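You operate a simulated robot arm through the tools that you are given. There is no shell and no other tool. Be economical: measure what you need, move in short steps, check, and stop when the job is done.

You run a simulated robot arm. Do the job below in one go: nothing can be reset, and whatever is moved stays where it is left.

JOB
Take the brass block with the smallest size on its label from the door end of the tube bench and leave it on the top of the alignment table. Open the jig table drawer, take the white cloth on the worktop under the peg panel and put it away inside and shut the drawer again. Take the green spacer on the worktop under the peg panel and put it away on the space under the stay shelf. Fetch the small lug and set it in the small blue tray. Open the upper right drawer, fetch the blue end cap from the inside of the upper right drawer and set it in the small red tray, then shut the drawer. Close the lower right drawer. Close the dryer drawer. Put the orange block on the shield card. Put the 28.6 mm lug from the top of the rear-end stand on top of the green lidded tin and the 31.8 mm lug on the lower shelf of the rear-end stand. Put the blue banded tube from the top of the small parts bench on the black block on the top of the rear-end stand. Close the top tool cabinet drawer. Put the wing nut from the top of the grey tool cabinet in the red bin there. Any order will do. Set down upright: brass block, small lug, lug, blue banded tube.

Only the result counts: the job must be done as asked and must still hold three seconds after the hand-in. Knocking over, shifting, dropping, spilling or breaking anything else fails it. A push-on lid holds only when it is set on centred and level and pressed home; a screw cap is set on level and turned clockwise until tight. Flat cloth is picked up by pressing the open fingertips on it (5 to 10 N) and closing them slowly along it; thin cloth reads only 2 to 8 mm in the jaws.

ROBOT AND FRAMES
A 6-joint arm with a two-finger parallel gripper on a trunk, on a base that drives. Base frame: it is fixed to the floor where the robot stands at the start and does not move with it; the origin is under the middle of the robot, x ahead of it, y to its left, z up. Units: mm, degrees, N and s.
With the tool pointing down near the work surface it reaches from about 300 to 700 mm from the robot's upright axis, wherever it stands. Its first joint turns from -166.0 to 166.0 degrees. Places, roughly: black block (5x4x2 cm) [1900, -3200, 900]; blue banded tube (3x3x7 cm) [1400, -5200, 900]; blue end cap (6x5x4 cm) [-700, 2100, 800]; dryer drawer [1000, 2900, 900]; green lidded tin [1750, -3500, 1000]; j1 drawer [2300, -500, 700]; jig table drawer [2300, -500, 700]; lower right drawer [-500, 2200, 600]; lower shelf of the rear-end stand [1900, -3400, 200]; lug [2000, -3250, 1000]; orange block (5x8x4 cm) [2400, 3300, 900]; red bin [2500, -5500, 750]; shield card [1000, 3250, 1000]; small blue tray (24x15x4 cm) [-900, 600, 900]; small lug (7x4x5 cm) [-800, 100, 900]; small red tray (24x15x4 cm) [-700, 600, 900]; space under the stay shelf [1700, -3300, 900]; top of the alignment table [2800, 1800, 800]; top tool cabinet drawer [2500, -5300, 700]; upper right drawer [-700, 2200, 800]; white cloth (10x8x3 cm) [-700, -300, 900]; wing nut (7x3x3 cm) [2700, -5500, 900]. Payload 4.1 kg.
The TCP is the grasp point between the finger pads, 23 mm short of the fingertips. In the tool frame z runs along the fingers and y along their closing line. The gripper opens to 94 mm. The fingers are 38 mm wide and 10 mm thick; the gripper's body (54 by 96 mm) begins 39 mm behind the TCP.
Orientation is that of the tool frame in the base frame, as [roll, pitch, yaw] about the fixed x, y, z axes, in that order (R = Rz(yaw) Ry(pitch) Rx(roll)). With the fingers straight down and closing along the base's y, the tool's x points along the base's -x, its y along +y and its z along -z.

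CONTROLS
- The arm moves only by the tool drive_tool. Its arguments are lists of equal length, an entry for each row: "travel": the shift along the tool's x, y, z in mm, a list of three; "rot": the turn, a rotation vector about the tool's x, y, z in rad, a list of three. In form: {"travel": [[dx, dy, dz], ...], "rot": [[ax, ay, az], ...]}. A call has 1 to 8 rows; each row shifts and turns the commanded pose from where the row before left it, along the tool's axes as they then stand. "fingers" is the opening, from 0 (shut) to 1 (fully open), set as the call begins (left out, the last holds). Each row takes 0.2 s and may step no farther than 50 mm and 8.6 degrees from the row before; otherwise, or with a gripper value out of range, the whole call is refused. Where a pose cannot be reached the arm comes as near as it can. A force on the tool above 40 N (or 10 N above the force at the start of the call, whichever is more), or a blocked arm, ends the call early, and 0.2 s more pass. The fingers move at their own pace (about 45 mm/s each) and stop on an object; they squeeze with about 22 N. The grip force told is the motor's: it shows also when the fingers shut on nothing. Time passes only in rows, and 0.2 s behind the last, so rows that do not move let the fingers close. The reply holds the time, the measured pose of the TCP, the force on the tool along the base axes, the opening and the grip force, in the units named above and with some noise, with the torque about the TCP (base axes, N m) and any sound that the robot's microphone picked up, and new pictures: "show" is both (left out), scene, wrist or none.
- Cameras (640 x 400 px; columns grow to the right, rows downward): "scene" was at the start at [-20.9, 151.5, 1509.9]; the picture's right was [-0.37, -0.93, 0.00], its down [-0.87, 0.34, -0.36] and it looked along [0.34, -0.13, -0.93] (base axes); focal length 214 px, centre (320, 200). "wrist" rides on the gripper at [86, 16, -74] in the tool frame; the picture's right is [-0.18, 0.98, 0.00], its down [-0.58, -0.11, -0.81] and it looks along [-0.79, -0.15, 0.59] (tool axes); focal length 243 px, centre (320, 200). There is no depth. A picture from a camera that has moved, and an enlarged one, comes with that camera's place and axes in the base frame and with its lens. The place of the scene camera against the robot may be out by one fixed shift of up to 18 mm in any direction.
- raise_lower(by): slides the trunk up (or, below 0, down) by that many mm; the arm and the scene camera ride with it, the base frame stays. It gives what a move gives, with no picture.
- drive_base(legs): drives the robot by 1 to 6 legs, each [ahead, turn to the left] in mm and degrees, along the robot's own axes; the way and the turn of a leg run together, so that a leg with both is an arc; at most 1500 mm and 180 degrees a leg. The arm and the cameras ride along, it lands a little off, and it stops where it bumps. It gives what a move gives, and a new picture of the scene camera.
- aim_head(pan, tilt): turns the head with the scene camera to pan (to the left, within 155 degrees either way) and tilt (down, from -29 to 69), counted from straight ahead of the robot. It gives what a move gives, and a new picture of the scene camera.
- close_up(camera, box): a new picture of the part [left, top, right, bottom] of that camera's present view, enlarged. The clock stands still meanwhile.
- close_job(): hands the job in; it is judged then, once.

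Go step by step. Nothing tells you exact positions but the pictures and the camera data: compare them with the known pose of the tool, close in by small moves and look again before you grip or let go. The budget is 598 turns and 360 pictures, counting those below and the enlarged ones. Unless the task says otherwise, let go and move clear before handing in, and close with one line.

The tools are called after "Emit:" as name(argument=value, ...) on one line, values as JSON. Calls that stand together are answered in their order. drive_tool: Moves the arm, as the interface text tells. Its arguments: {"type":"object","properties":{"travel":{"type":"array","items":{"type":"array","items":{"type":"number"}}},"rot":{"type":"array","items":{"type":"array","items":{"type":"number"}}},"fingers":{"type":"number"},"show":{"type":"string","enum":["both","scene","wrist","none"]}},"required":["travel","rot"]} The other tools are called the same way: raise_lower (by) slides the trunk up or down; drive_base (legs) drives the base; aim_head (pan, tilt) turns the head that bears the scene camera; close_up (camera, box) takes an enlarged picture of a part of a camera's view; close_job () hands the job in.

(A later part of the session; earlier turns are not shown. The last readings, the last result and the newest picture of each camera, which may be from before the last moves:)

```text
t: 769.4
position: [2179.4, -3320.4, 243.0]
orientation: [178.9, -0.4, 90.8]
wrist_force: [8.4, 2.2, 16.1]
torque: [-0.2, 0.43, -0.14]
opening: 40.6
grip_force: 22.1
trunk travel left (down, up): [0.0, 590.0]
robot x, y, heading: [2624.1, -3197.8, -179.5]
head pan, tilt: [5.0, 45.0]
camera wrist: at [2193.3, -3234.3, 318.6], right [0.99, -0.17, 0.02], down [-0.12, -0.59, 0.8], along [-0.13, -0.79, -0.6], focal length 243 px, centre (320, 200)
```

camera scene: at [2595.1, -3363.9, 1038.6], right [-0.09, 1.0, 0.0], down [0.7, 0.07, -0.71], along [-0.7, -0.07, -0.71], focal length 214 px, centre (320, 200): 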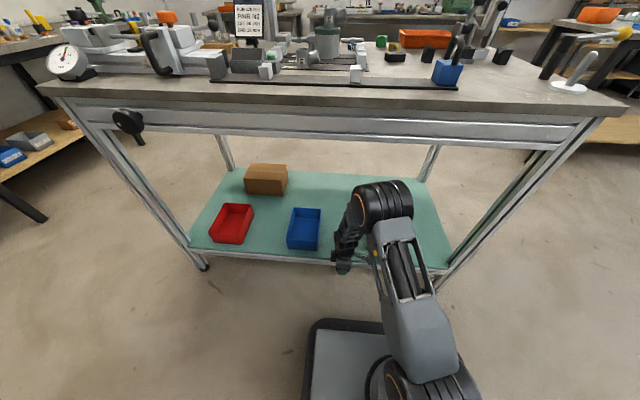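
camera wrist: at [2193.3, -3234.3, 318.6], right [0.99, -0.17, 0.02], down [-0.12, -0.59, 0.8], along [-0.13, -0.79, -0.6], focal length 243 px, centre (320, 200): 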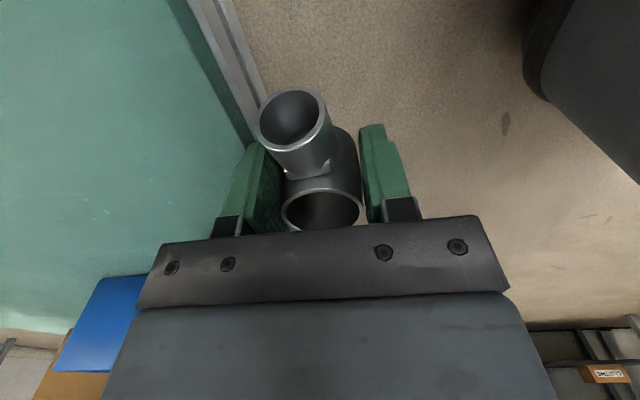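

The finger met the shelf edge, so the shelf is higher than estimated. I back off, raise 45 mm and go in again.

Emit:
drive_base(legs=[[-40, 0]])

Emit:
drive_tool(travel=[[0, 0, -45], [0, 0, 0]], rot=[[-0.016, 0.008, 0], [0, 0, 0]], show="none")

Emit:
drive_base(legs=[[150, 0]])

Emit:
drive_tool(travel=[[0, 0, 0]], rot=[[0, 0, 0]], show="wrist")

```text
t: 770.2
position: [2219.3, -3321.0, 242.4]
orientation: [178.9, -0.5, 90.8]
wrist_force: [0.1, 0.6, -0.9]
torque: [0.0, -0.01, -0.02]
opening: 40.5
grip_force: 21.7
trunk travel left (down, up): [0.0, 590.0]
robot x, y, heading: [2667.5, -3192.6, -179.6]
head pan, tilt: [5.0, 45.0]
camera scene: at [2634.4, -3363.9, 1038.7], right [-0.09, 1.0, 0.0], down [0.7, 0.07, -0.71], along [-0.7, -0.07, -0.71], focal length 214 px, centre (320, 200)
```

scene: 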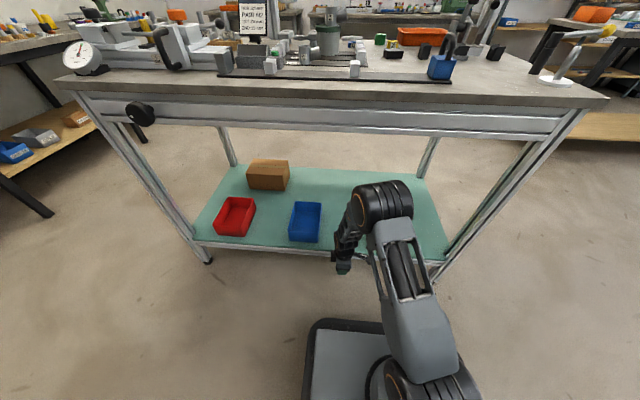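

```text
t: 770.9
position: [2219.2, -3321.9, 288.2]
orientation: [178.1, -0.9, 90.8]
wrist_force: [-1.4, 0.6, -1.4]
torque: [0.01, 0.04, 0.0]
opening: 40.5
grip_force: 21.8
trunk travel left (down, up): [0.0, 590.0]
robot x, y, heading: [2665.0, -3198.2, -179.7]
head pan, tilt: [5.0, 45.0]
```

```text
t: 772.2
position: [2065.2, -3322.9, 286.5]
orientation: [178.0, -0.9, 90.8]
wrist_force: [-0.4, 0.1, -0.7]
torque: [-0.02, -0.02, 0.02]
opening: 40.5
grip_force: 22.3
trunk travel left (down, up): [0.0, 590.0]
robot x, y, heading: [2509.9, -3192.3, -179.7]
head pan, tilt: [5.0, 45.0]
camera scene: at [2481.5, -3364.8, 1038.8], right [-0.09, 1.0, 0.0], down [0.7, 0.07, -0.71], along [-0.7, -0.07, -0.71], focal length 214 px, centre (320, 200)
```

scene: 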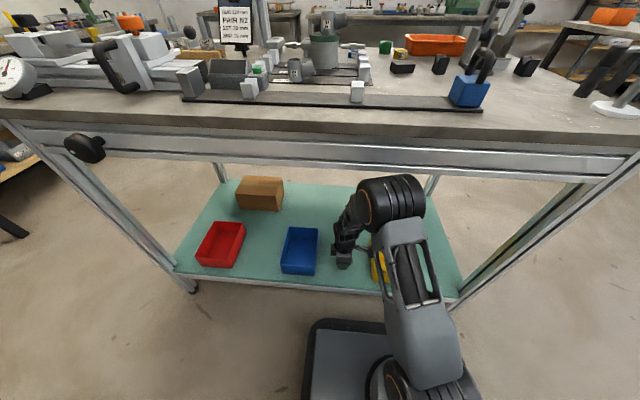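

```text
t: 772.6
position: [2064.2, -3322.1, 286.6]
orientation: [178.0, -0.8, 90.6]
wrist_force: [0.6, 0.4, -0.9]
torque: [0.0, -0.03, 0.03]
opening: 40.4
grip_force: 21.9
trunk travel left (down, up): [0.0, 590.0]
robot x, y, heading: [2515.9, -3194.6, -179.8]
head pan, tilt: [5.0, 45.0]
camera wrist: at [2078.9, -3236.9, 363.0], right [0.98, -0.17, 0.03], down [-0.13, -0.6, 0.79], along [-0.12, -0.78, -0.61], focal length 243 px, centre (320, 200)
```

wrist: 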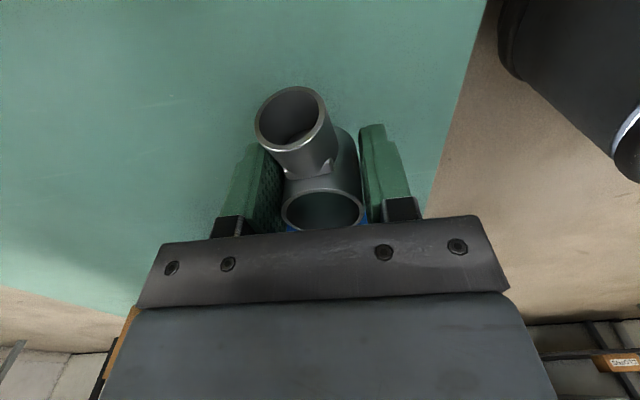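

Emit:
drive_tool(travel=[[0, -20, 0], [0, 0, 15], [0, 0, 5], [0, 0, 4], [0, 0, 4], [0, 0, 4], [0, 0, 4]], rot=[[0.035, -0.014, 0], [0, 0, 0], [0, 0, 0], [0, 0, 0], [0, 0, 0], [0, 0, 0], [0, 0, 0]], show="wrist")

```text
t: 774.1
position: [2044.7, -3322.6, 256.9]
orientation: [-179.9, -0.1, 90.8]
wrist_force: [7.9, 3.8, 27.5]
torque: [-0.42, -0.89, 0.1]
opening: 40.3
grip_force: 22.0
trunk travel left (down, up): [0.0, 590.0]
robot x, y, heading: [2516.0, -3196.4, -179.6]
head pan, tilt: [5.0, 45.0]
stopped in row 7: the force on the tool passed its limit (the readings are from after the stop); the commanded pose is now the measured one
camera wrist: at [2061.1, -3236.3, 331.3], right [0.99, -0.17, 0.0], down [-0.1, -0.58, 0.81], along [-0.14, -0.79, -0.59], focal length 243 px, centre (320, 200)
```

wrist: 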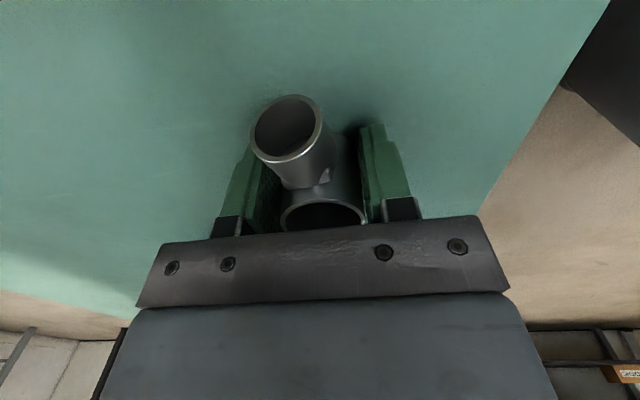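

Emit:
drive_tool(travel=[[0, 0, -1.5], [0, 0, 0]], rot=[[0, 0, 0], [0, 0, 0]], show="none")

Emit:
drive_tool(travel=[[0, 0, 0], [0, 0, 0], [0, 0, -15], [0, 0, -30], [0, 0, -45], [0, 0, -30]], rot=[[0, 0, 0], [0, 0, 0], [0, 0, 0], [0, 0, 0], [0, 0, 0], [0, 0, 0]], fingers=0.58, show="both")

```text
t: 774.7
position: [2044.7, -3322.7, 258.0]
orientation: [-179.9, -0.1, 90.7]
wrist_force: [4.2, 4.5, 17.8]
torque: [-0.22, -0.6, 0.29]
opening: 40.6
grip_force: 21.8
trunk travel left (down, up): [0.0, 590.0]
robot x, y, heading: [2517.1, -3197.3, -179.6]
head pan, tilt: [5.0, 45.0]
```

```text
t: 776.1
position: [2046.1, -3323.4, 376.6]
orientation: [-180.0, -0.1, 90.8]
wrist_force: [0.5, -0.2, 0.4]
torque: [-0.02, -0.04, 0.02]
opening: 54.3
grip_force: 0.0
trunk travel left (down, up): [0.0, 590.0]
robot x, y, heading: [2511.4, -3199.6, -179.7]
head pan, tilt: [5.0, 45.0]
camera scene: at [2481.5, -3364.8, 1038.7], right [-0.09, 1.0, 0.0], down [0.7, 0.07, -0.71], along [-0.7, -0.07, -0.71], focal length 214 px, centre (320, 200)
camera wrist: at [2061.8, -3236.1, 450.9], right [0.99, -0.17, 0.0], down [-0.1, -0.58, 0.81], along [-0.14, -0.79, -0.59], focal length 243 px, centre (320, 200)
```

scene: 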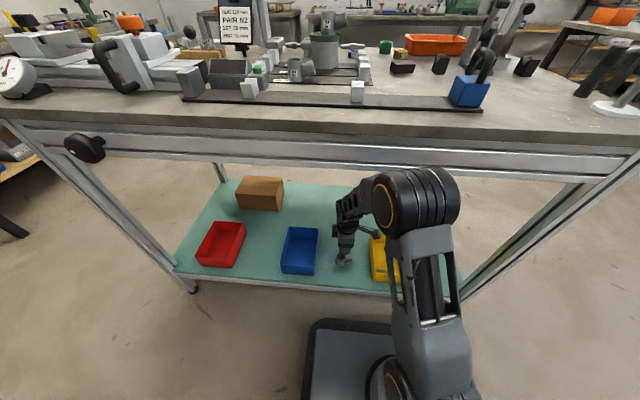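
wrist: 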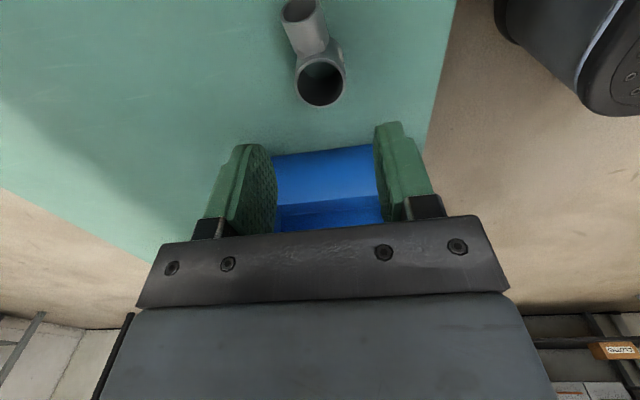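

31.8 mm lug stands on the lower shelf. I back out, raise, and drive toward the tool cabinet and small parts bench.

Emit:
drive_base(legs=[[-260, 0]])

Emit:
raise_lower(by=400)

Emit:
raise_lower(by=150)

Emit:
drive_tool(travel=[[0, 0, -50], [0, 0, -50], [0, 0, -50], [0, 0, -50]], rot=[[0, 0, 0], [0, 0, 0], [0, 0, 0], [0, 0, 0]], show="none")

Emit:
drive_base(legs=[[0, 90], [850, 0]])

Emit:
aim_head(pan=-15, tilt=30)

```text
t: 778.0
position: [2304.9, -3320.9, 376.1]
orientation: [-179.8, -0.1, 90.8]
wrist_force: [0.5, -0.2, -0.2]
torque: [0.0, 0.0, -0.01]
opening: 54.6
grip_force: 0.0
trunk travel left (down, up): [0.0, 590.0]
robot x, y, heading: [2775.0, -3197.6, -179.6]
head pan, tilt: [5.0, 45.0]
camera scene: at [2742.0, -3363.3, 1038.8], right [-0.09, 1.0, 0.0], down [0.7, 0.07, -0.71], along [-0.7, -0.07, -0.71], focal length 214 px, centre (320, 200)
```

scene: 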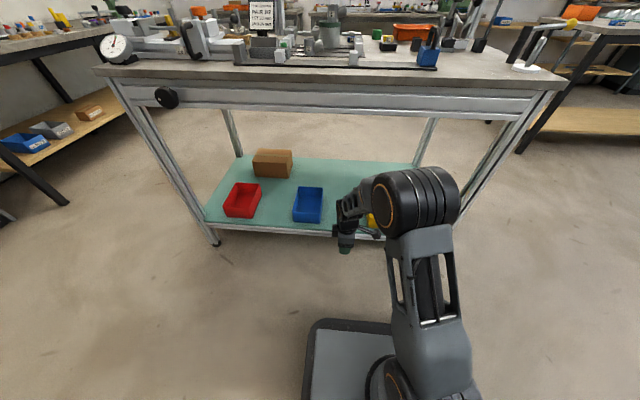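

```text
t: 781.8
position: [2305.8, -3320.3, 776.7]
orientation: [-180.0, 0.0, 90.7]
wrist_force: [0.8, 0.9, 0.4]
torque: [0.01, 0.02, -0.05]
opening: 54.3
grip_force: 0.0
trunk travel left (down, up): [-400.0, 190.0]
robot x, y, heading: [2772.9, -3193.5, -179.4]
head pan, tilt: [5.0, 45.0]
```

```text
t: 783.6
position: [2306.0, -3320.2, 925.9]
orientation: [-179.9, 0.0, 90.6]
wrist_force: [-0.2, -0.1, -0.2]
torque: [0.0, -0.01, 0.0]
opening: 54.4
grip_force: 0.0
trunk travel left (down, up): [-550.0, 40.0]
robot x, y, heading: [2774.8, -3195.8, -179.7]
head pan, tilt: [5.0, 45.0]
```

```text
t: 784.6
position: [2306.0, -3322.5, 1128.2]
orientation: [-179.9, -0.1, 90.8]
wrist_force: [0.5, -0.4, -0.1]
torque: [0.04, -0.03, -0.03]
opening: 54.7
grip_force: 0.1
trunk travel left (down, up): [-550.0, 40.0]
robot x, y, heading: [2777.4, -3194.3, -179.8]
head pan, tilt: [5.0, 45.0]
```

```text
t: 792.9
position: [2894.5, -4517.8, 1125.7]
orientation: [-180.0, -0.1, 180.0]
wrist_force: [0.6, 0.9, 0.2]
torque: [-0.02, 0.0, -0.01]
opening: 54.3
grip_force: 0.1
trunk travel left (down, up): [-550.0, 40.0]
robot x, y, heading: [2771.7, -4045.0, -90.1]
head pan, tilt: [5.0, 45.0]
camera scene: at [2933.6, -4063.9, 1588.8], right [-1.0, -0.08, 0.0], down [-0.06, 0.7, -0.71], along [0.06, -0.7, -0.71], focal length 214 px, centre (320, 200)
```

scene: 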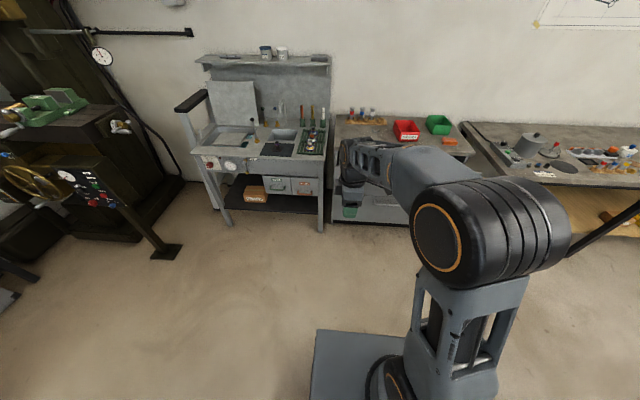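

```text
t: 793.8
position: [2895.4, -4518.3, 1127.1]
orientation: [-179.9, -0.2, -179.9]
wrist_force: [-0.2, 0.3, -0.9]
torque: [-0.01, -0.01, 0.02]
opening: 54.4
grip_force: 0.0
trunk travel left (down, up): [-550.0, 40.0]
robot x, y, heading: [2772.0, -4047.7, -90.4]
head pan, tilt: [-15.0, 30.0]
camera scene: at [2903.1, -4069.9, 1611.3], right [-0.96, 0.26, 0.0], down [0.13, 0.48, -0.87], along [-0.23, -0.84, -0.5], focal length 214 px, centre (320, 200)
```

scene: 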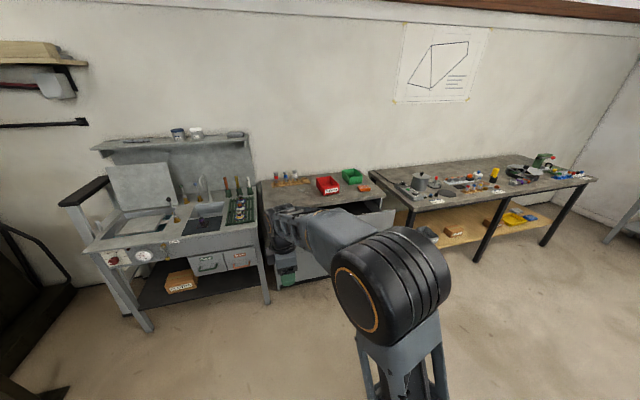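

Emit:
close_up(camera="scene", box=[250, 160, 410, 260])

Emit:
close_up(camera="scene", box=[390, 140, 582, 260])

```text
4.00 times, centred on (330, 210) of scene
camera zoom: at [2903.1, -4069.9, 1611.3], right [-0.96, 0.26, 0.0], down [0.13, 0.48, -0.87], along [-0.23, -0.84, -0.5], focal length 858 px, centre (280, 160)
```

zoom: 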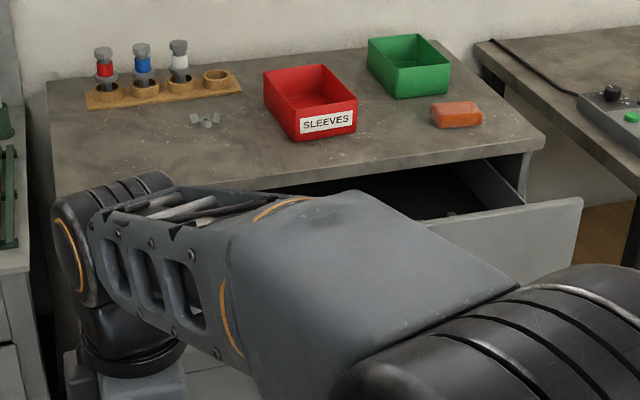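

```text
3.33 times, centred on (486, 200) of scene
camera zoom: at [2903.1, -4069.9, 1611.3], right [-0.96, 0.26, 0.0], down [0.13, 0.48, -0.87], along [-0.23, -0.84, -0.5], focal length 715 px, centre (-233, 200)
```

zoom: 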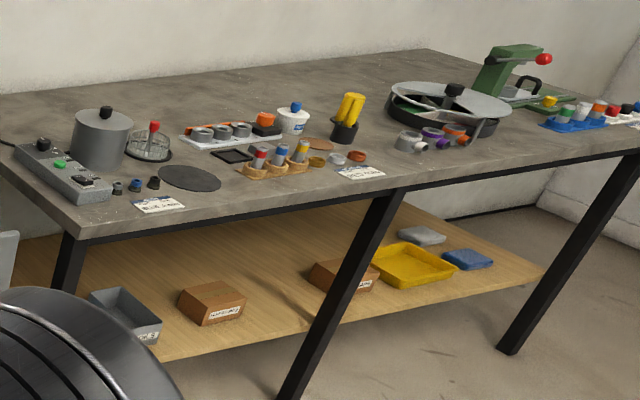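

I see the open top drawer, the wing nut, and the SLEEVES red bin on the cabinet; the banded tubes are in a rack on the small parts bench. First I shut the drawer.

Emit:
drive_base(legs=[[0, -40], [430, 0], [0, 40]])

Emit:
drive_tool(travel=[[0, 0, 0], [0, 0, 0], [0, 0, 0], [0, 0, 0], [0, 0, 0], [0, 0, 0], [0, 0, 0], [0, 0, 0]], rot=[[0.1428, 0, 0], [0.1428, 0, 0], [0.1428, 0, 0], [0.1428, 0, 0], [0.1428, 0, 0], [0.1428, 0, 0], [0.1428, 0, 0], [0.1428, 0, 0]], fingers=0, show="none")

Emit:
drive_tool(travel=[[0, 0, 0], [0, 0, 0], [0, 0, 0]], rot=[[0.1428, 0, 0], [0.1428, 0, 0], [0.1428, 0, 0]], show="none")

Emit:
raise_lower(by=-340)

Emit:
aim_head(pan=0, tilt=35)

```text
t: 800.1
position: [2620.0, -4844.3, 1127.4]
orientation: [-180.0, -0.1, -179.5]
wrist_force: [0.6, 0.4, -0.2]
torque: [-0.02, 0.01, 0.0]
opening: 54.5
grip_force: 0.1
trunk travel left (down, up): [-550.0, 40.0]
robot x, y, heading: [2495.7, -4376.1, -89.8]
head pan, tilt: [-15.0, 30.0]
camera scene: at [2625.4, -4395.5, 1611.4], right [-0.97, 0.26, 0.0], down [0.13, 0.48, -0.87], along [-0.22, -0.84, -0.5], focal length 214 px, centre (320, 200)
```

scene: 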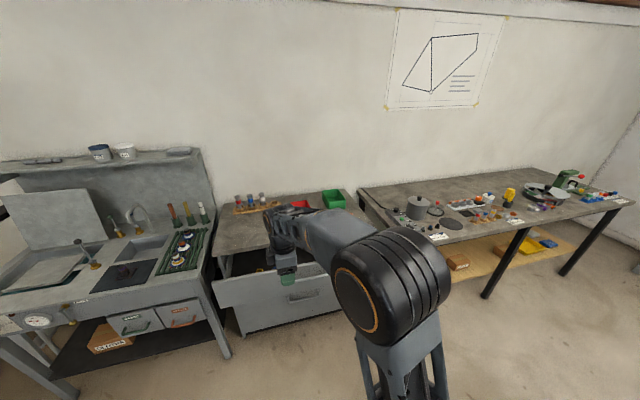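

```text
t: 801.9
position: [2621.3, -4843.7, 1125.7]
orientation: [-114.4, 0.0, -179.5]
wrist_force: [0.1, -1.2, 0.1]
torque: [0.02, 0.02, -0.01]
opening: 0.3
grip_force: 22.1
trunk travel left (down, up): [-550.0, 40.0]
robot x, y, heading: [2497.0, -4375.2, -89.7]
head pan, tilt: [-15.0, 30.0]
```

```text
t: 802.7
position: [2621.1, -4843.1, 1125.0]
orientation: [-89.9, -0.1, -179.5]
wrist_force: [0.0, 0.1, 0.6]
torque: [0.02, 0.0, -0.02]
opening: 0.0
grip_force: 21.6
trunk travel left (down, up): [-550.0, 40.0]
robot x, y, heading: [2493.1, -4372.0, -90.0]
head pan, tilt: [-15.0, 30.0]
```

```text
t: 806.0
position: [2620.7, -4843.8, 786.0]
orientation: [-89.9, -0.1, -179.5]
wrist_force: [0.1, -0.3, -0.8]
torque: [0.0, 0.01, 0.03]
opening: 0.0
grip_force: 22.0
trunk travel left (down, up): [-210.0, 380.0]
robot x, y, heading: [2496.5, -4375.1, -89.7]
head pan, tilt: [-15.0, 30.0]
```

```text
t: 806.8
position: [2619.0, -4843.5, 785.9]
orientation: [-89.9, 0.0, -179.5]
wrist_force: [-0.3, -0.3, 0.4]
torque: [0.0, 0.02, 0.0]
opening: 0.0
grip_force: 22.0
trunk travel left (down, up): [-210.0, 380.0]
robot x, y, heading: [2497.5, -4373.2, -89.9]
head pan, tilt: [0.0, 35.0]
camera scene: at [2648.5, -4396.2, 1263.6], right [-1.0, 0.0, 0.0], down [0.0, 0.57, -0.82], along [0.0, -0.82, -0.57], focal length 214 px, centre (320, 200)
```

scene: 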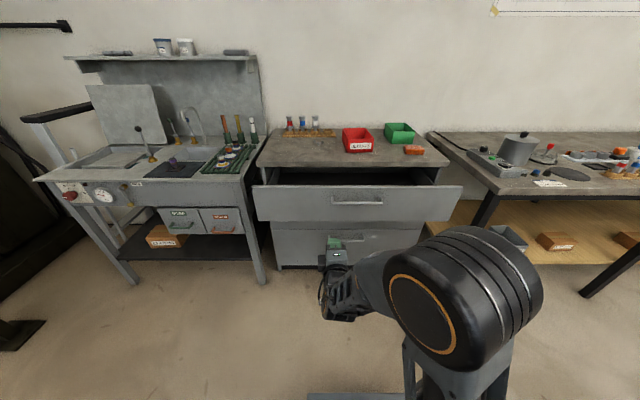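

Emit:
raise_lower(by=-106)

Emit:
drive_base(legs=[[170, 0]])

Emit:
drive_tool(travel=[[42, 0, 0], [42, 0, 0], [42, 0, 0], [0, 0, 40], [0, 0, 40]], rot=[[0, 0, 0], [0, 0, 0], [0, 0, 0], [0, 0, 0], [0, 0, 0]], show="both")

```text
t: 808.2
position: [2620.1, -4843.6, 680.4]
orientation: [-89.9, 0.0, -179.5]
wrist_force: [0.5, 0.2, 0.4]
torque: [0.01, -0.02, -0.02]
opening: 0.0
grip_force: 22.3
trunk travel left (down, up): [-104.0, 486.0]
robot x, y, heading: [2494.8, -4375.7, -89.7]
head pan, tilt: [0.0, 35.0]
```

```text
t: 809.7
position: [2619.1, -5014.8, 680.8]
orientation: [-89.9, -0.2, -179.6]
wrist_force: [-0.2, 0.2, 0.0]
torque: [-0.02, 0.0, -0.01]
opening: 0.0
grip_force: 21.7
trunk travel left (down, up): [-104.0, 486.0]
robot x, y, heading: [2497.1, -4545.7, -90.1]
head pan, tilt: [0.0, 35.0]
camera scene: at [2648.6, -4568.3, 1157.6], right [-1.0, 0.0, 0.0], down [0.0, 0.57, -0.82], along [0.0, -0.82, -0.57], focal length 214 px, centre (320, 200)
```

scene: 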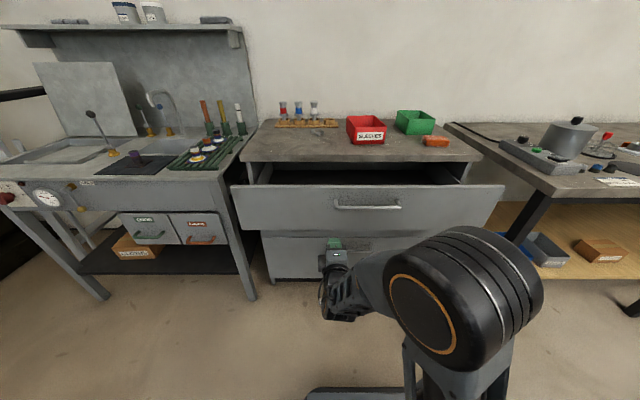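

```text
t: 810.9
position: [2576.6, -5107.6, 684.3]
orientation: [-90.0, 0.0, -180.0]
wrist_force: [0.3, -0.2, 1.0]
torque: [0.02, 0.01, 0.0]
opening: 0.0
grip_force: 21.6
out of reach, approached as far as the arm can: row 1, 2, 3, 4, 5
trunk travel left (down, up): [-104.0, 486.0]
robot x, y, heading: [2491.1, -4550.3, -90.2]
head pan, tilt: [0.0, 35.0]
camera scene: at [2648.5, -4568.0, 1157.6], right [-1.0, 0.0, 0.0], down [0.0, 0.57, -0.82], along [0.0, -0.82, -0.57], focal length 214 px, centre (320, 200)
camera wrist: at [2490.7, -5033.3, 668.3], right [0.18, 0.0, -0.98], down [0.58, 0.81, 0.11], along [0.79, -0.59, 0.15], focal length 243 px, centre (320, 200)
```

scene: 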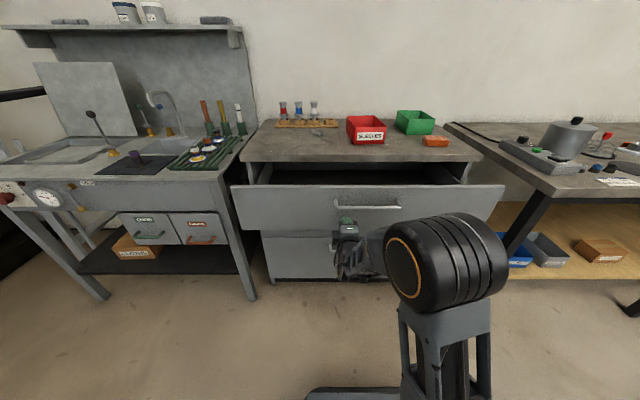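
wrist: 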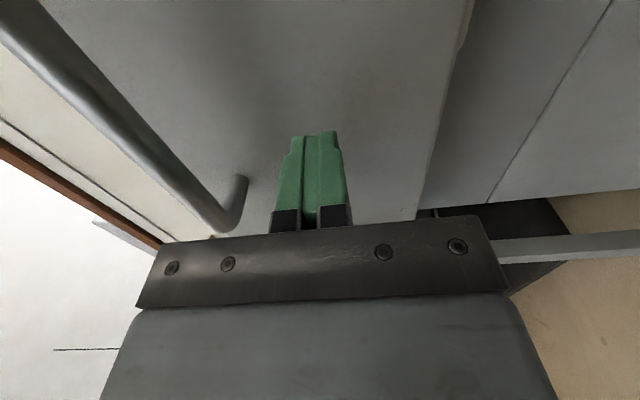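

Emit:
drive_tool(travel=[[0, 0, 25], [0, 0, 25], [0, 0, 25], [0, 0, 25], [0, 0, 20], [0, 0, 20], [0, 0, 20], [0, 0, 20]], rot=[[0, 0, 0], [0, 0, 0], [0, 0, 0], [0, 0, 0], [0, 0, 0], [0, 0, 0], [0, 0, 0], [0, 0, 0]], show="scene")

```text
t: 812.7
position: [2589.8, -5288.0, 686.5]
orientation: [-90.0, -0.2, 179.9]
wrist_force: [-0.5, 0.3, 0.0]
torque: [0.01, -0.02, 0.01]
opening: 0.0
grip_force: 22.5
out of reach, approached as far as the arm can: row 2, 4
trunk travel left (down, up): [-104.0, 486.0]
robot x, y, heading: [2497.1, -4548.1, -90.1]
head pan, tilt: [0.0, 35.0]
camera scene: at [2648.6, -4568.2, 1157.6], right [-1.0, 0.0, 0.0], down [0.0, 0.57, -0.82], along [0.0, -0.82, -0.57], focal length 214 px, centre (320, 200)
```

scene: 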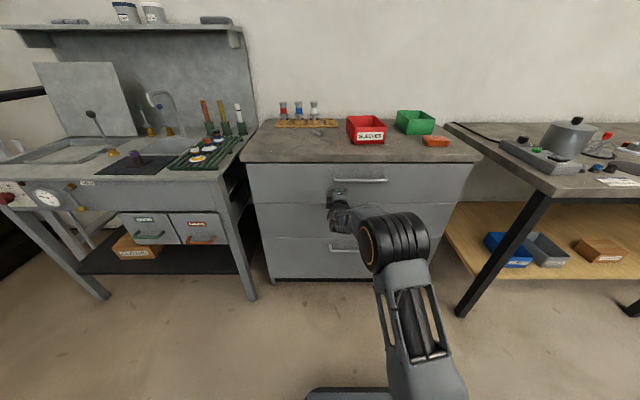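

Emit:
drive_tool(travel=[[0, 0, 12], [0, 0, 12], [0, 0, 12], [0, 0, 12]], rot=[[0, 0, 0], [0, 0, 0], [0, 0, 0], [0, 0, 0]], show="none")

Emit:
close_up(camera="scene", box=[225, 110, 497, 280])

```text
t: 813.1
position: [2589.1, -5295.0, 684.9]
orientation: [-90.2, -0.1, 179.9]
wrist_force: [-4.2, 33.3, 6.7]
torque: [-0.23, -0.04, 0.41]
opening: 0.0
grip_force: 22.2
trunk travel left (down, up): [-104.0, 486.0]
robot x, y, heading: [2497.3, -4545.7, -90.0]
head pan, tilt: [0.0, 35.0]
stopped in row 2: the force on the tool passed its limit (the readings are from after the stop); the commanded pose is now the measured one
```

```text
2.35 times, centred on (361, 195) of scene
camera zoom: at [2648.2, -4564.6, 1157.9], right [-1.0, 0.0, 0.0], down [0.0, 0.57, -0.82], along [0.0, -0.82, -0.57], focal length 505 px, centre (224, 212)
```

zoom: 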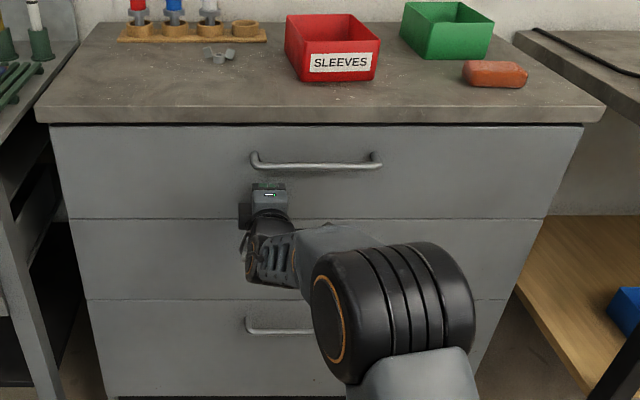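

Top cabinet drawer is shut. I retract, raise, fold the tool down and move up to the cabinet for the wing nut.

Emit:
drive_tool(travel=[[0, 0, -50], [0, 0, -50], [0, 0, -50], [0, 0, -50], [0, 0, -50]], rot=[[0, 0, 0], [0, 0, 0], [0, 0, 0], [0, 0, 0], [0, 0, 0]], show="none")

Emit:
raise_lower(by=400)

Emit:
drive_tool(travel=[[0, 0, 0], [0, 0, 0], [0, 0, 0], [0, 0, 0], [0, 0, 0], [0, 0, 0], [0, 0, 0], [0, 0, 0]], rot=[[-0.1428, 0, 0], [-0.1428, 0, 0], [-0.1428, 0, 0], [-0.1428, 0, 0], [-0.1428, 0, 0], [-0.1428, 0, 0], [-0.1428, 0, 0], [-0.1428, 0, 0]], fingers=0.7, show="none")

Emit:
drive_tool(travel=[[0, 0, 0], [0, 0, 0], [0, 0, -20]], rot=[[-0.1428, 0, 0], [-0.1428, 0, 0], [-0.1428, 0, 0]], show="none")

Emit:
drive_base(legs=[[400, 0]])

Emit:
aim_head(pan=0, tilt=45)

```text
t: 814.3
position: [2588.8, -5045.3, 684.7]
orientation: [-90.5, -0.1, 179.9]
wrist_force: [-0.4, -0.1, -0.2]
torque: [-0.03, 0.04, 0.04]
opening: 0.2
grip_force: 22.0
trunk travel left (down, up): [-104.0, 486.0]
robot x, y, heading: [2494.1, -4548.1, -90.1]
head pan, tilt: [0.0, 35.0]
```

```text
t: 818.1
position: [2588.9, -5047.2, 1085.7]
orientation: [-90.4, -0.2, 179.8]
wrist_force: [0.6, -0.7, -0.5]
torque: [0.02, 0.0, 0.03]
opening: 0.0
grip_force: 21.2
trunk travel left (down, up): [-504.0, 86.0]
robot x, y, heading: [2497.7, -4545.2, -90.1]
head pan, tilt: [0.0, 35.0]
```

```text
t: 820.0
position: [2587.8, -5047.5, 1085.6]
orientation: [-156.0, -0.1, -179.9]
wrist_force: [0.2, 0.5, -0.7]
torque: [0.02, 0.03, 0.03]
opening: 65.7
grip_force: 0.0
trunk travel left (down, up): [-504.0, 86.0]
robot x, y, heading: [2497.0, -4545.0, -90.0]
head pan, tilt: [0.0, 35.0]
```

```text
t: 820.8
position: [2589.3, -5043.6, 1105.1]
orientation: [179.4, -0.1, 179.9]
wrist_force: [-0.4, -0.1, 0.7]
torque: [-0.02, -0.03, -0.01]
opening: 65.8
grip_force: 0.0
trunk travel left (down, up): [-504.0, 86.0]
robot x, y, heading: [2492.9, -4548.1, -90.1]
head pan, tilt: [0.0, 35.0]
```

```text
t: 823.2
position: [2588.6, -5444.9, 1104.0]
orientation: [179.5, -0.1, 180.0]
wrist_force: [0.2, 0.1, 0.4]
torque: [-0.02, -0.01, -0.01]
opening: 65.7
grip_force: 0.1
trunk travel left (down, up): [-504.0, 86.0]
robot x, y, heading: [2494.4, -4946.1, -90.2]
head pan, tilt: [0.0, 35.0]
camera scene: at [2648.6, -4968.5, 1557.6], right [-1.0, 0.0, 0.0], down [0.0, 0.57, -0.82], along [0.0, -0.82, -0.57], focal length 214 px, centre (320, 200)
```

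scene: 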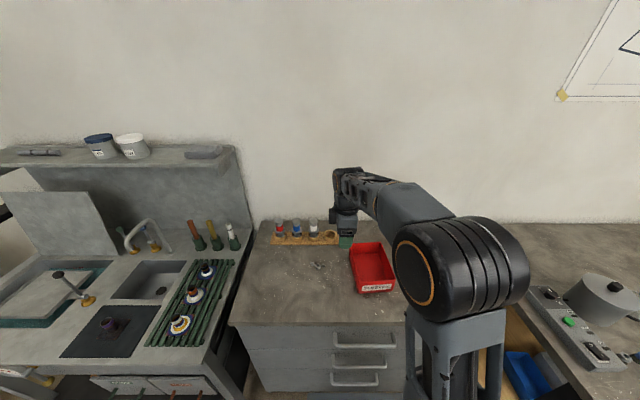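

```text
t: 824.0
position: [2589.2, -5444.5, 1105.0]
orientation: [179.6, -0.1, 180.0]
wrist_force: [0.5, 0.2, 0.7]
torque: [0.02, 0.0, -0.03]
opening: 65.8
grip_force: 0.0
trunk travel left (down, up): [-504.0, 86.0]
robot x, y, heading: [2493.7, -4947.3, -89.9]
head pan, tilt: [0.0, 45.0]
camera scene: at [2648.6, -4961.5, 1542.8], right [-1.0, 0.0, 0.0], down [0.0, 0.71, -0.71], along [0.0, -0.71, -0.71], focal length 214 px, centre (320, 200)
```

scene: 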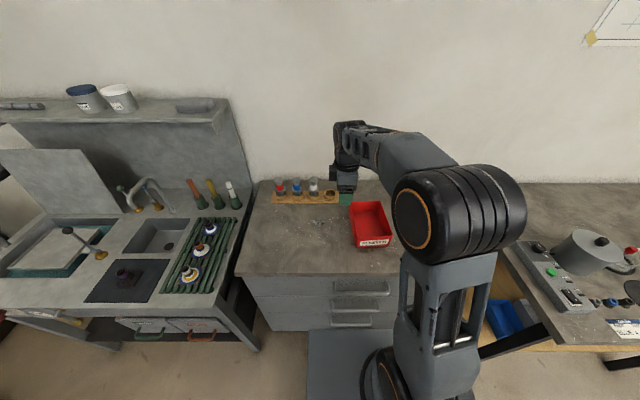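

Emit:
drive_tool(travel=[[-30, -37, 0], [-31, -37, 0], [0, 0, 45], [0, 0, 45]], rot=[[0, 0, 0], [0, 0, 0], [0, 0, 0], [0, 0, 0]], show="wrist")

Emit:
close_up(camera="wrist", box=[240, 0, 400, 100])

```text
t: 825.0
position: [2648.6, -5517.2, 1013.0]
orientation: [179.6, -0.1, 179.8]
wrist_force: [-0.2, -0.2, 0.4]
torque: [-0.03, -0.01, 0.01]
opening: 66.0
grip_force: 0.0
trunk travel left (down, up): [-504.0, 86.0]
robot x, y, heading: [2496.2, -4946.7, -89.7]
head pan, tilt: [0.0, 45.0]
camera wrist: at [2563.6, -5502.3, 1088.0], right [0.18, 0.98, 0.01], down [0.58, -0.12, 0.8], along [0.79, -0.14, -0.59], focal length 243 px, centre (320, 200)
```

wrist: 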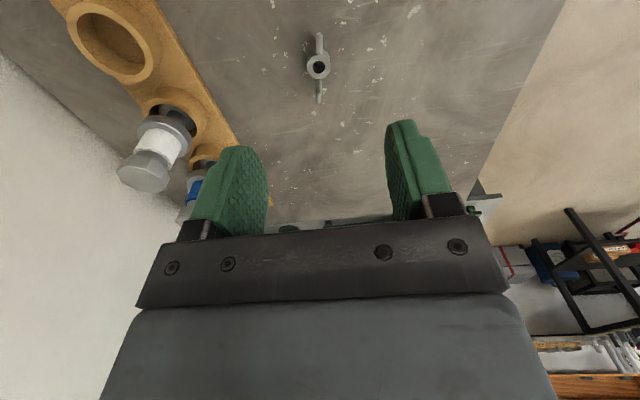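

```text
4.00 times, centred on (320, 50) of wrist
camera zoom: at [2563.6, -5502.3, 1088.0], right [0.18, 0.98, 0.01], down [0.58, -0.12, 0.8], along [0.79, -0.14, -0.59], focal length 970 px, centre (320, 800)
```

zoom: 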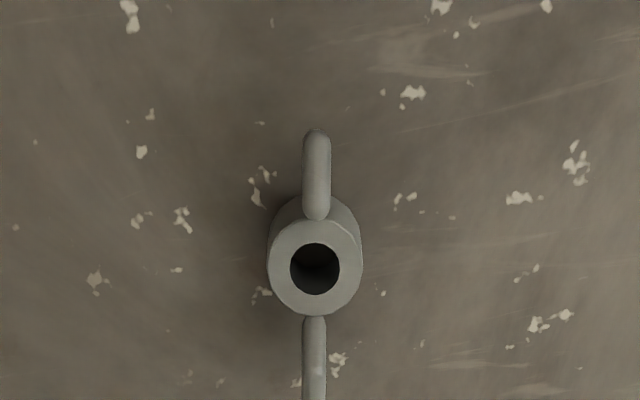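

Emit:
drive_tool(travel=[[-13, -2, 40], [0, 0, 45], [0, 0, 25]], rot=[[0, 0, 0], [0, 0, 0], [0, 0, 0]], fingers=0.5, show="wrist")

```text
t: 825.8
position: [2663.2, -5519.5, 902.1]
orientation: [179.6, -0.1, -180.0]
wrist_force: [0.8, -0.8, -0.2]
torque: [0.03, -0.01, 0.01]
opening: 47.0
grip_force: 0.1
trunk travel left (down, up): [-504.0, 86.0]
robot x, y, heading: [2495.0, -4943.0, -90.0]
head pan, tilt: [0.0, 45.0]
camera wrist: at [2576.9, -5504.1, 977.5], right [0.18, 0.98, 0.01], down [0.58, -0.12, 0.8], along [0.79, -0.14, -0.59], focal length 243 px, centre (320, 200)
```

wrist: 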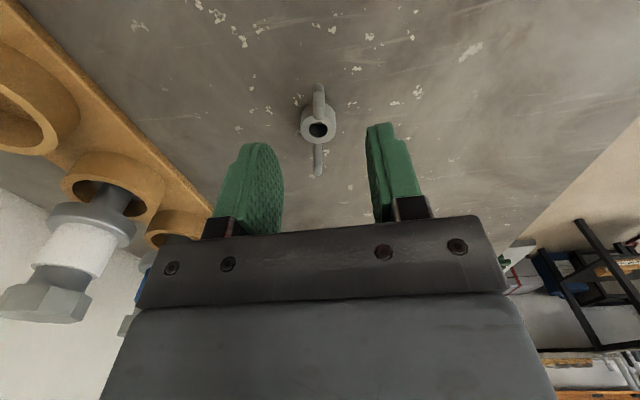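

Emit:
drive_tool(travel=[[0, 0, 20], [0, 0, 5], [0, 0, 4], [0, 0, 4], [0, 0, 4]], rot=[[0, 0, 0], [0, 0, 0], [0, 0, 0], [0, 0, 0], [0, 0, 0]], show="wrist")

```text
t: 827.0
position: [2662.3, -5518.7, 866.8]
orientation: [179.6, -0.1, -179.9]
wrist_force: [-0.8, 0.4, 0.1]
torque: [0.02, 0.0, 0.02]
opening: 47.4
grip_force: 0.0
trunk travel left (down, up): [-504.0, 86.0]
robot x, y, heading: [2496.9, -4948.9, -90.3]
head pan, tilt: [0.0, 45.0]
camera wrist: at [2576.7, -5502.9, 941.6], right [0.18, 0.98, 0.01], down [0.58, -0.12, 0.8], along [0.79, -0.14, -0.59], focal length 243 px, centre (320, 200)
```

wrist: 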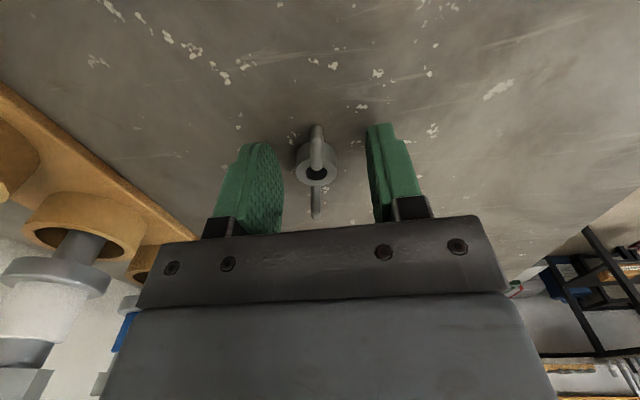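

Emit:
drive_tool(travel=[[0, 0, 4], [0, 0, 3], [0, 0, 3]], rot=[[0, 0, 0], [0, 0, 0], [0, 0, 0]], show="none")

Emit:
drive_tool(travel=[[0, 0, 0], [0, 0, 0], [0, 0, 0], [0, 0, 0]], rot=[[0, 0, 0], [0, 0, 0], [0, 0, 0], [0, 0, 0]], fingers=0, show="wrist")

```text
t: 828.0
position: [2662.2, -5521.0, 863.1]
orientation: [-179.8, 0.1, 179.9]
wrist_force: [-2.0, 4.2, 15.7]
torque: [0.56, 0.25, 0.13]
opening: 48.6
grip_force: 2.0
trunk travel left (down, up): [-504.0, 86.0]
robot x, y, heading: [2493.8, -4944.9, -90.0]
head pan, tilt: [0.0, 45.0]
stopped in row 3: the force on the tool passed its limit (the readings are from after the stop); the commanded pose is now the measured one
```

```text
t: 829.0
position: [2662.5, -5519.7, 862.7]
orientation: [-179.8, 0.0, 180.0]
wrist_force: [2.4, 12.5, 27.2]
torque: [0.71, 0.19, -0.04]
opening: 21.7
grip_force: 22.0
trunk travel left (down, up): [-504.0, 86.0]
robot x, y, heading: [2491.4, -4946.9, -89.8]
head pan, tilt: [0.0, 45.0]
camera wrist: at [2577.7, -5502.1, 937.0], right [0.18, 0.98, 0.0], down [0.58, -0.11, 0.81], along [0.79, -0.15, -0.59], focal length 243 px, centre (320, 200)
```

wrist: 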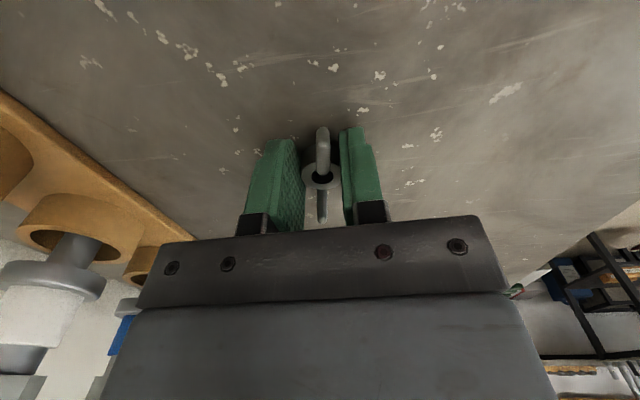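

Emit:
drive_tool(travel=[[0, 0, -20], [0, 0, -45], [0, 0, -45], [0, 0, -45], [45, 5, 0], [45, 5, 0], [45, 5, 0], [45, 5, 0]], rot=[[0, 0, 0], [0, 0, 0], [0, 0, 0], [0, 0, 0], [0, 0, 0], [0, 0, 0], [0, 0, 0], [0, 0, 0]], show="both")

```text
t: 830.8
position: [2481.1, -5501.2, 1016.7]
orientation: [179.9, 0.0, 179.9]
wrist_force: [-0.6, -0.4, -1.5]
torque: [-0.02, -0.04, -0.03]
opening: 22.0
grip_force: 21.8
trunk travel left (down, up): [-504.0, 86.0]
robot x, y, heading: [2498.0, -4947.0, -90.4]
head pan, tilt: [0.0, 45.0]
camera scene: at [2648.1, -4961.6, 1542.8], right [-1.0, 0.0, 0.0], down [0.0, 0.71, -0.71], along [0.0, -0.71, -0.71], focal length 214 px, centre (320, 200)
camera wrist: at [2395.9, -5484.1, 1090.2], right [0.19, 0.98, 0.0], down [0.58, -0.11, 0.81], along [0.79, -0.15, -0.59], focal length 243 px, centre (320, 200)
```

scene: 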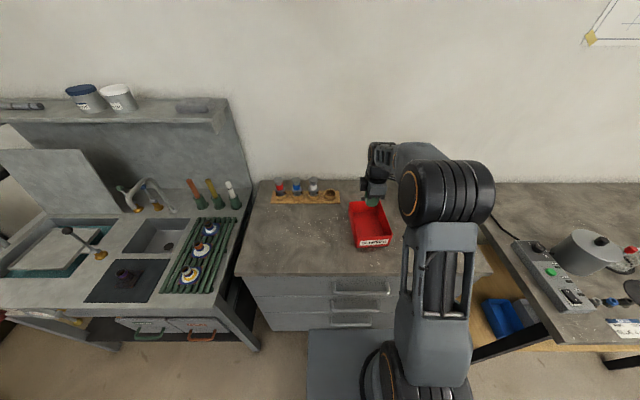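
wrist: 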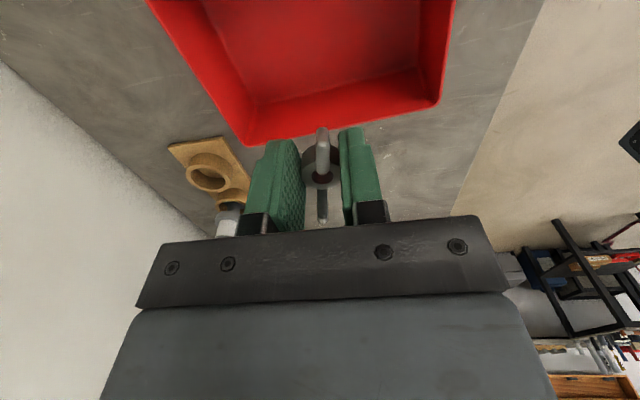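

Emit:
drive_tool(travel=[[31, 7, 0], [0, 0, 45], [0, 0, 45], [0, 0, 25], [0, 0, 10], [0, 0, 6]], rot=[[0, 0, 0], [0, 0, 0], [0, 0, 0], [0, 0, 0], [0, 0, 0], [0, 0, 0]], show="wrist")

```text
t: 832.1
position: [2450.6, -5491.6, 884.6]
orientation: [180.0, 0.0, 179.9]
wrist_force: [-0.7, 0.3, 0.7]
torque: [0.01, -0.02, 0.03]
opening: 21.7
grip_force: 22.0
trunk travel left (down, up): [-504.0, 86.0]
robot x, y, heading: [2494.5, -4944.5, -90.1]
head pan, tilt: [0.0, 45.0]
camera wrist: at [2366.0, -5476.7, 958.9], right [0.19, 0.98, 0.0], down [0.58, -0.11, 0.81], along [0.79, -0.15, -0.59], focal length 243 px, centre (320, 200)
```

wrist: 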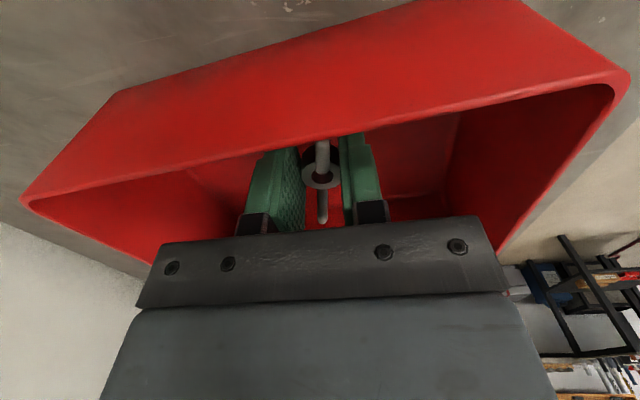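

Emit:
drive_tool(travel=[[0, 0, 6], [0, 0, 5], [0, 0, 4]], rot=[[0, 0, 0], [0, 0, 0], [0, 0, 0]], show="none")

Emit:
drive_tool(travel=[[0, 0, 0], [0, 0, 0], [0, 0, -30], [0, 0, -45], [0, 0, -50], [0, 0, -50]], rot=[[0, 0, 0], [0, 0, 0], [0, 0, 0], [0, 0, 0], [0, 0, 0], [0, 0, 0]], fingers=0.45, show="wrist")

```text
t: 833.0
position: [2452.4, -5492.9, 869.3]
orientation: [-179.9, 0.0, 179.8]
wrist_force: [0.0, 0.2, -0.1]
torque: [-0.01, -0.02, 0.02]
opening: 21.7
grip_force: 21.3
trunk travel left (down, up): [-504.0, 86.0]
robot x, y, heading: [2491.3, -4947.7, -90.1]
head pan, tilt: [0.0, 45.0]
```

```text
t: 834.4
position: [2450.6, -5493.0, 1045.4]
orientation: [179.9, 0.0, 179.9]
wrist_force: [-0.2, -0.1, 0.5]
torque: [0.02, 0.01, -0.01]
opening: 42.3
grip_force: 0.1
trunk travel left (down, up): [-504.0, 86.0]
robot x, y, heading: [2493.0, -4945.4, -90.0]
head pan, tilt: [0.0, 45.0]
camera wrist: at [2365.6, -5476.7, 1119.5], right [0.19, 0.98, 0.0], down [0.58, -0.11, 0.81], along [0.79, -0.15, -0.59], focal length 243 px, centre (320, 200)
```

wrist: 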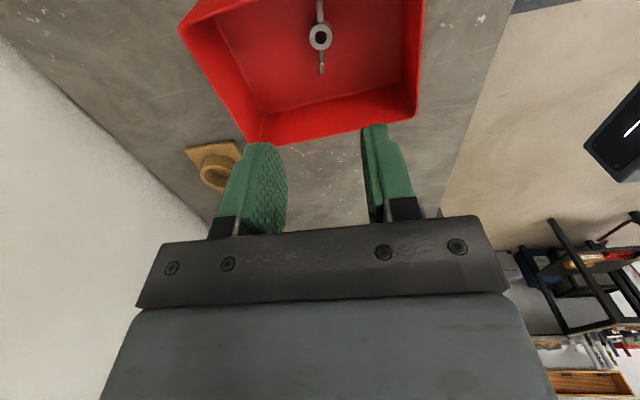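

Wing nut is in the red bin. Next the blue banded tube on the small parts bench.

Emit:
drive_tool(travel=[[0, 40, -25], [0, 40, -25], [0, 40, -25]], rot=[[0, 0, 0], [0, 0, 0], [0, 0, 0]], fingers=0.6, show="none")

Emit:
drive_base(legs=[[-400, 0], [0, -90], [1000, 0], [0, 90]])

Emit:
aim_head(pan=-5, tilt=38)

```text
t: 835.1
position: [2453.7, -5372.4, 1120.1]
orientation: [-179.9, 0.0, 179.8]
wrist_force: [-0.6, 0.1, -0.7]
torque: [0.0, 0.01, 0.04]
opening: 56.2
grip_force: 0.0
trunk travel left (down, up): [-504.0, 86.0]
robot x, y, heading: [2494.9, -4944.8, -90.0]
head pan, tilt: [0.0, 45.0]
```

```text
t: 850.1
position: [1450.4, -4973.4, 1119.0]
orientation: [-180.0, 0.0, 179.7]
wrist_force: [-0.5, 0.0, -0.6]
torque: [0.02, 0.03, 0.04]
opening: 56.5
grip_force: 0.0
trunk travel left (down, up): [-504.0, 86.0]
robot x, y, heading: [1494.1, -4545.7, -90.2]
head pan, tilt: [0.0, 45.0]
camera scene: at [1647.7, -4562.9, 1542.8], right [-1.0, 0.0, 0.0], down [0.0, 0.71, -0.71], along [0.0, -0.71, -0.71], focal length 214 px, centre (320, 200)
```

scene: 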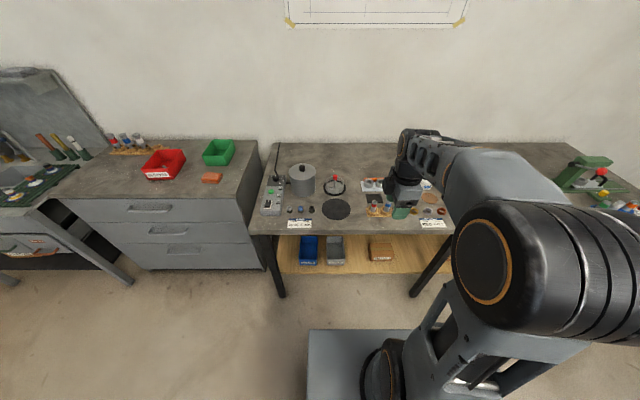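

```text
t: 850.8
position: [1450.1, -4975.4, 1119.5]
orientation: [180.0, 0.1, 179.9]
wrist_force: [-0.1, 0.0, 0.1]
torque: [-0.01, -0.02, 0.02]
opening: 56.2
grip_force: 0.1
trunk travel left (down, up): [-504.0, 86.0]
robot x, y, heading: [1493.5, -4546.0, -90.1]
head pan, tilt: [-5.0, 38.0]
camera scene: at [1640.1, -4567.5, 1553.0], right [-1.0, 0.09, 0.0], down [0.06, 0.61, -0.79], along [-0.07, -0.78, -0.62], focal length 214 px, centre (320, 200)
```

scene: 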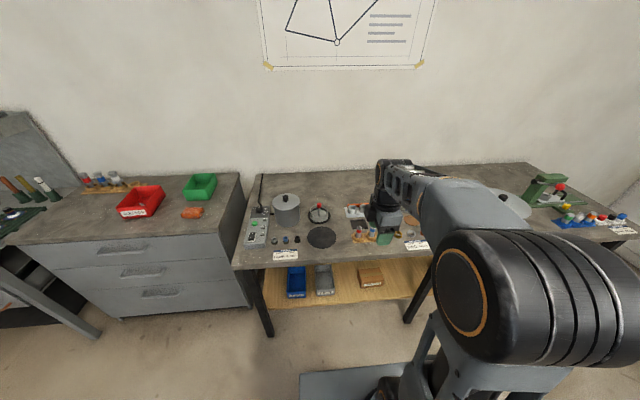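

Emit:
close_up(camera="scene", box=[330, 200, 426, 260])

Emit:
drive_tool(travel=[[0, 0, 0]], rot=[[0, 0, 0]], show="wrist")

```text
6.67 times, centred on (378, 230) of scene
camera zoom: at [1640.1, -4567.5, 1553.0], right [-1.0, 0.09, 0.0], down [0.06, 0.61, -0.79], along [-0.07, -0.78, -0.62], focal length 1430 px, centre (-67, 0)
```

zoom: 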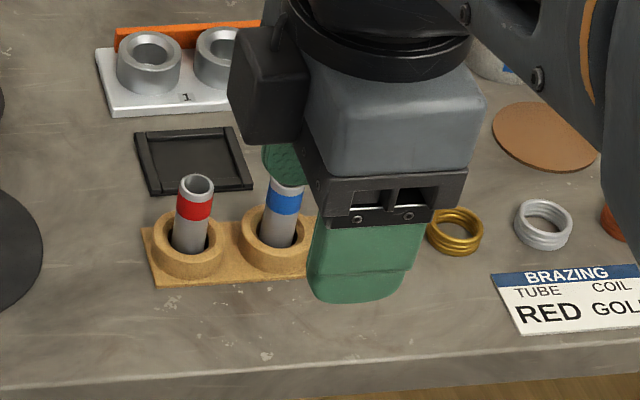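

```text
t: 851.1
position: [1451.6, -4973.7, 1119.0]
orientation: [-180.0, 0.0, 179.8]
wrist_force: [-0.2, -0.7, 0.2]
torque: [0.0, 0.0, -0.05]
opening: 56.1
grip_force: 0.1
trunk travel left (down, up): [-504.0, 86.0]
robot x, y, heading: [1495.1, -4546.8, -90.0]
head pan, tilt: [-5.0, 38.0]
camera wrist: at [1364.4, -4957.8, 1193.5], right [0.19, 0.98, 0.0], down [0.58, -0.11, 0.81], along [0.79, -0.15, -0.59], focal length 243 px, centre (320, 200)
```

wrist: 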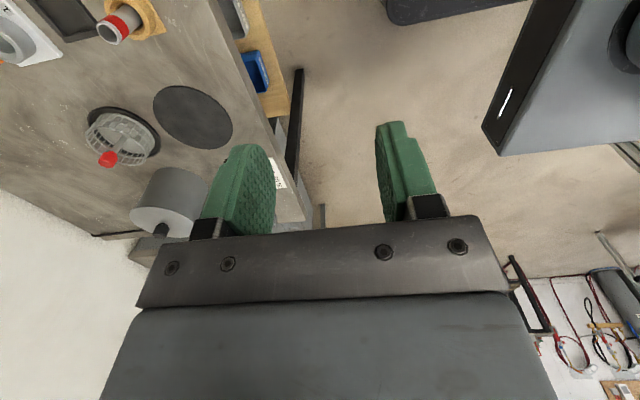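

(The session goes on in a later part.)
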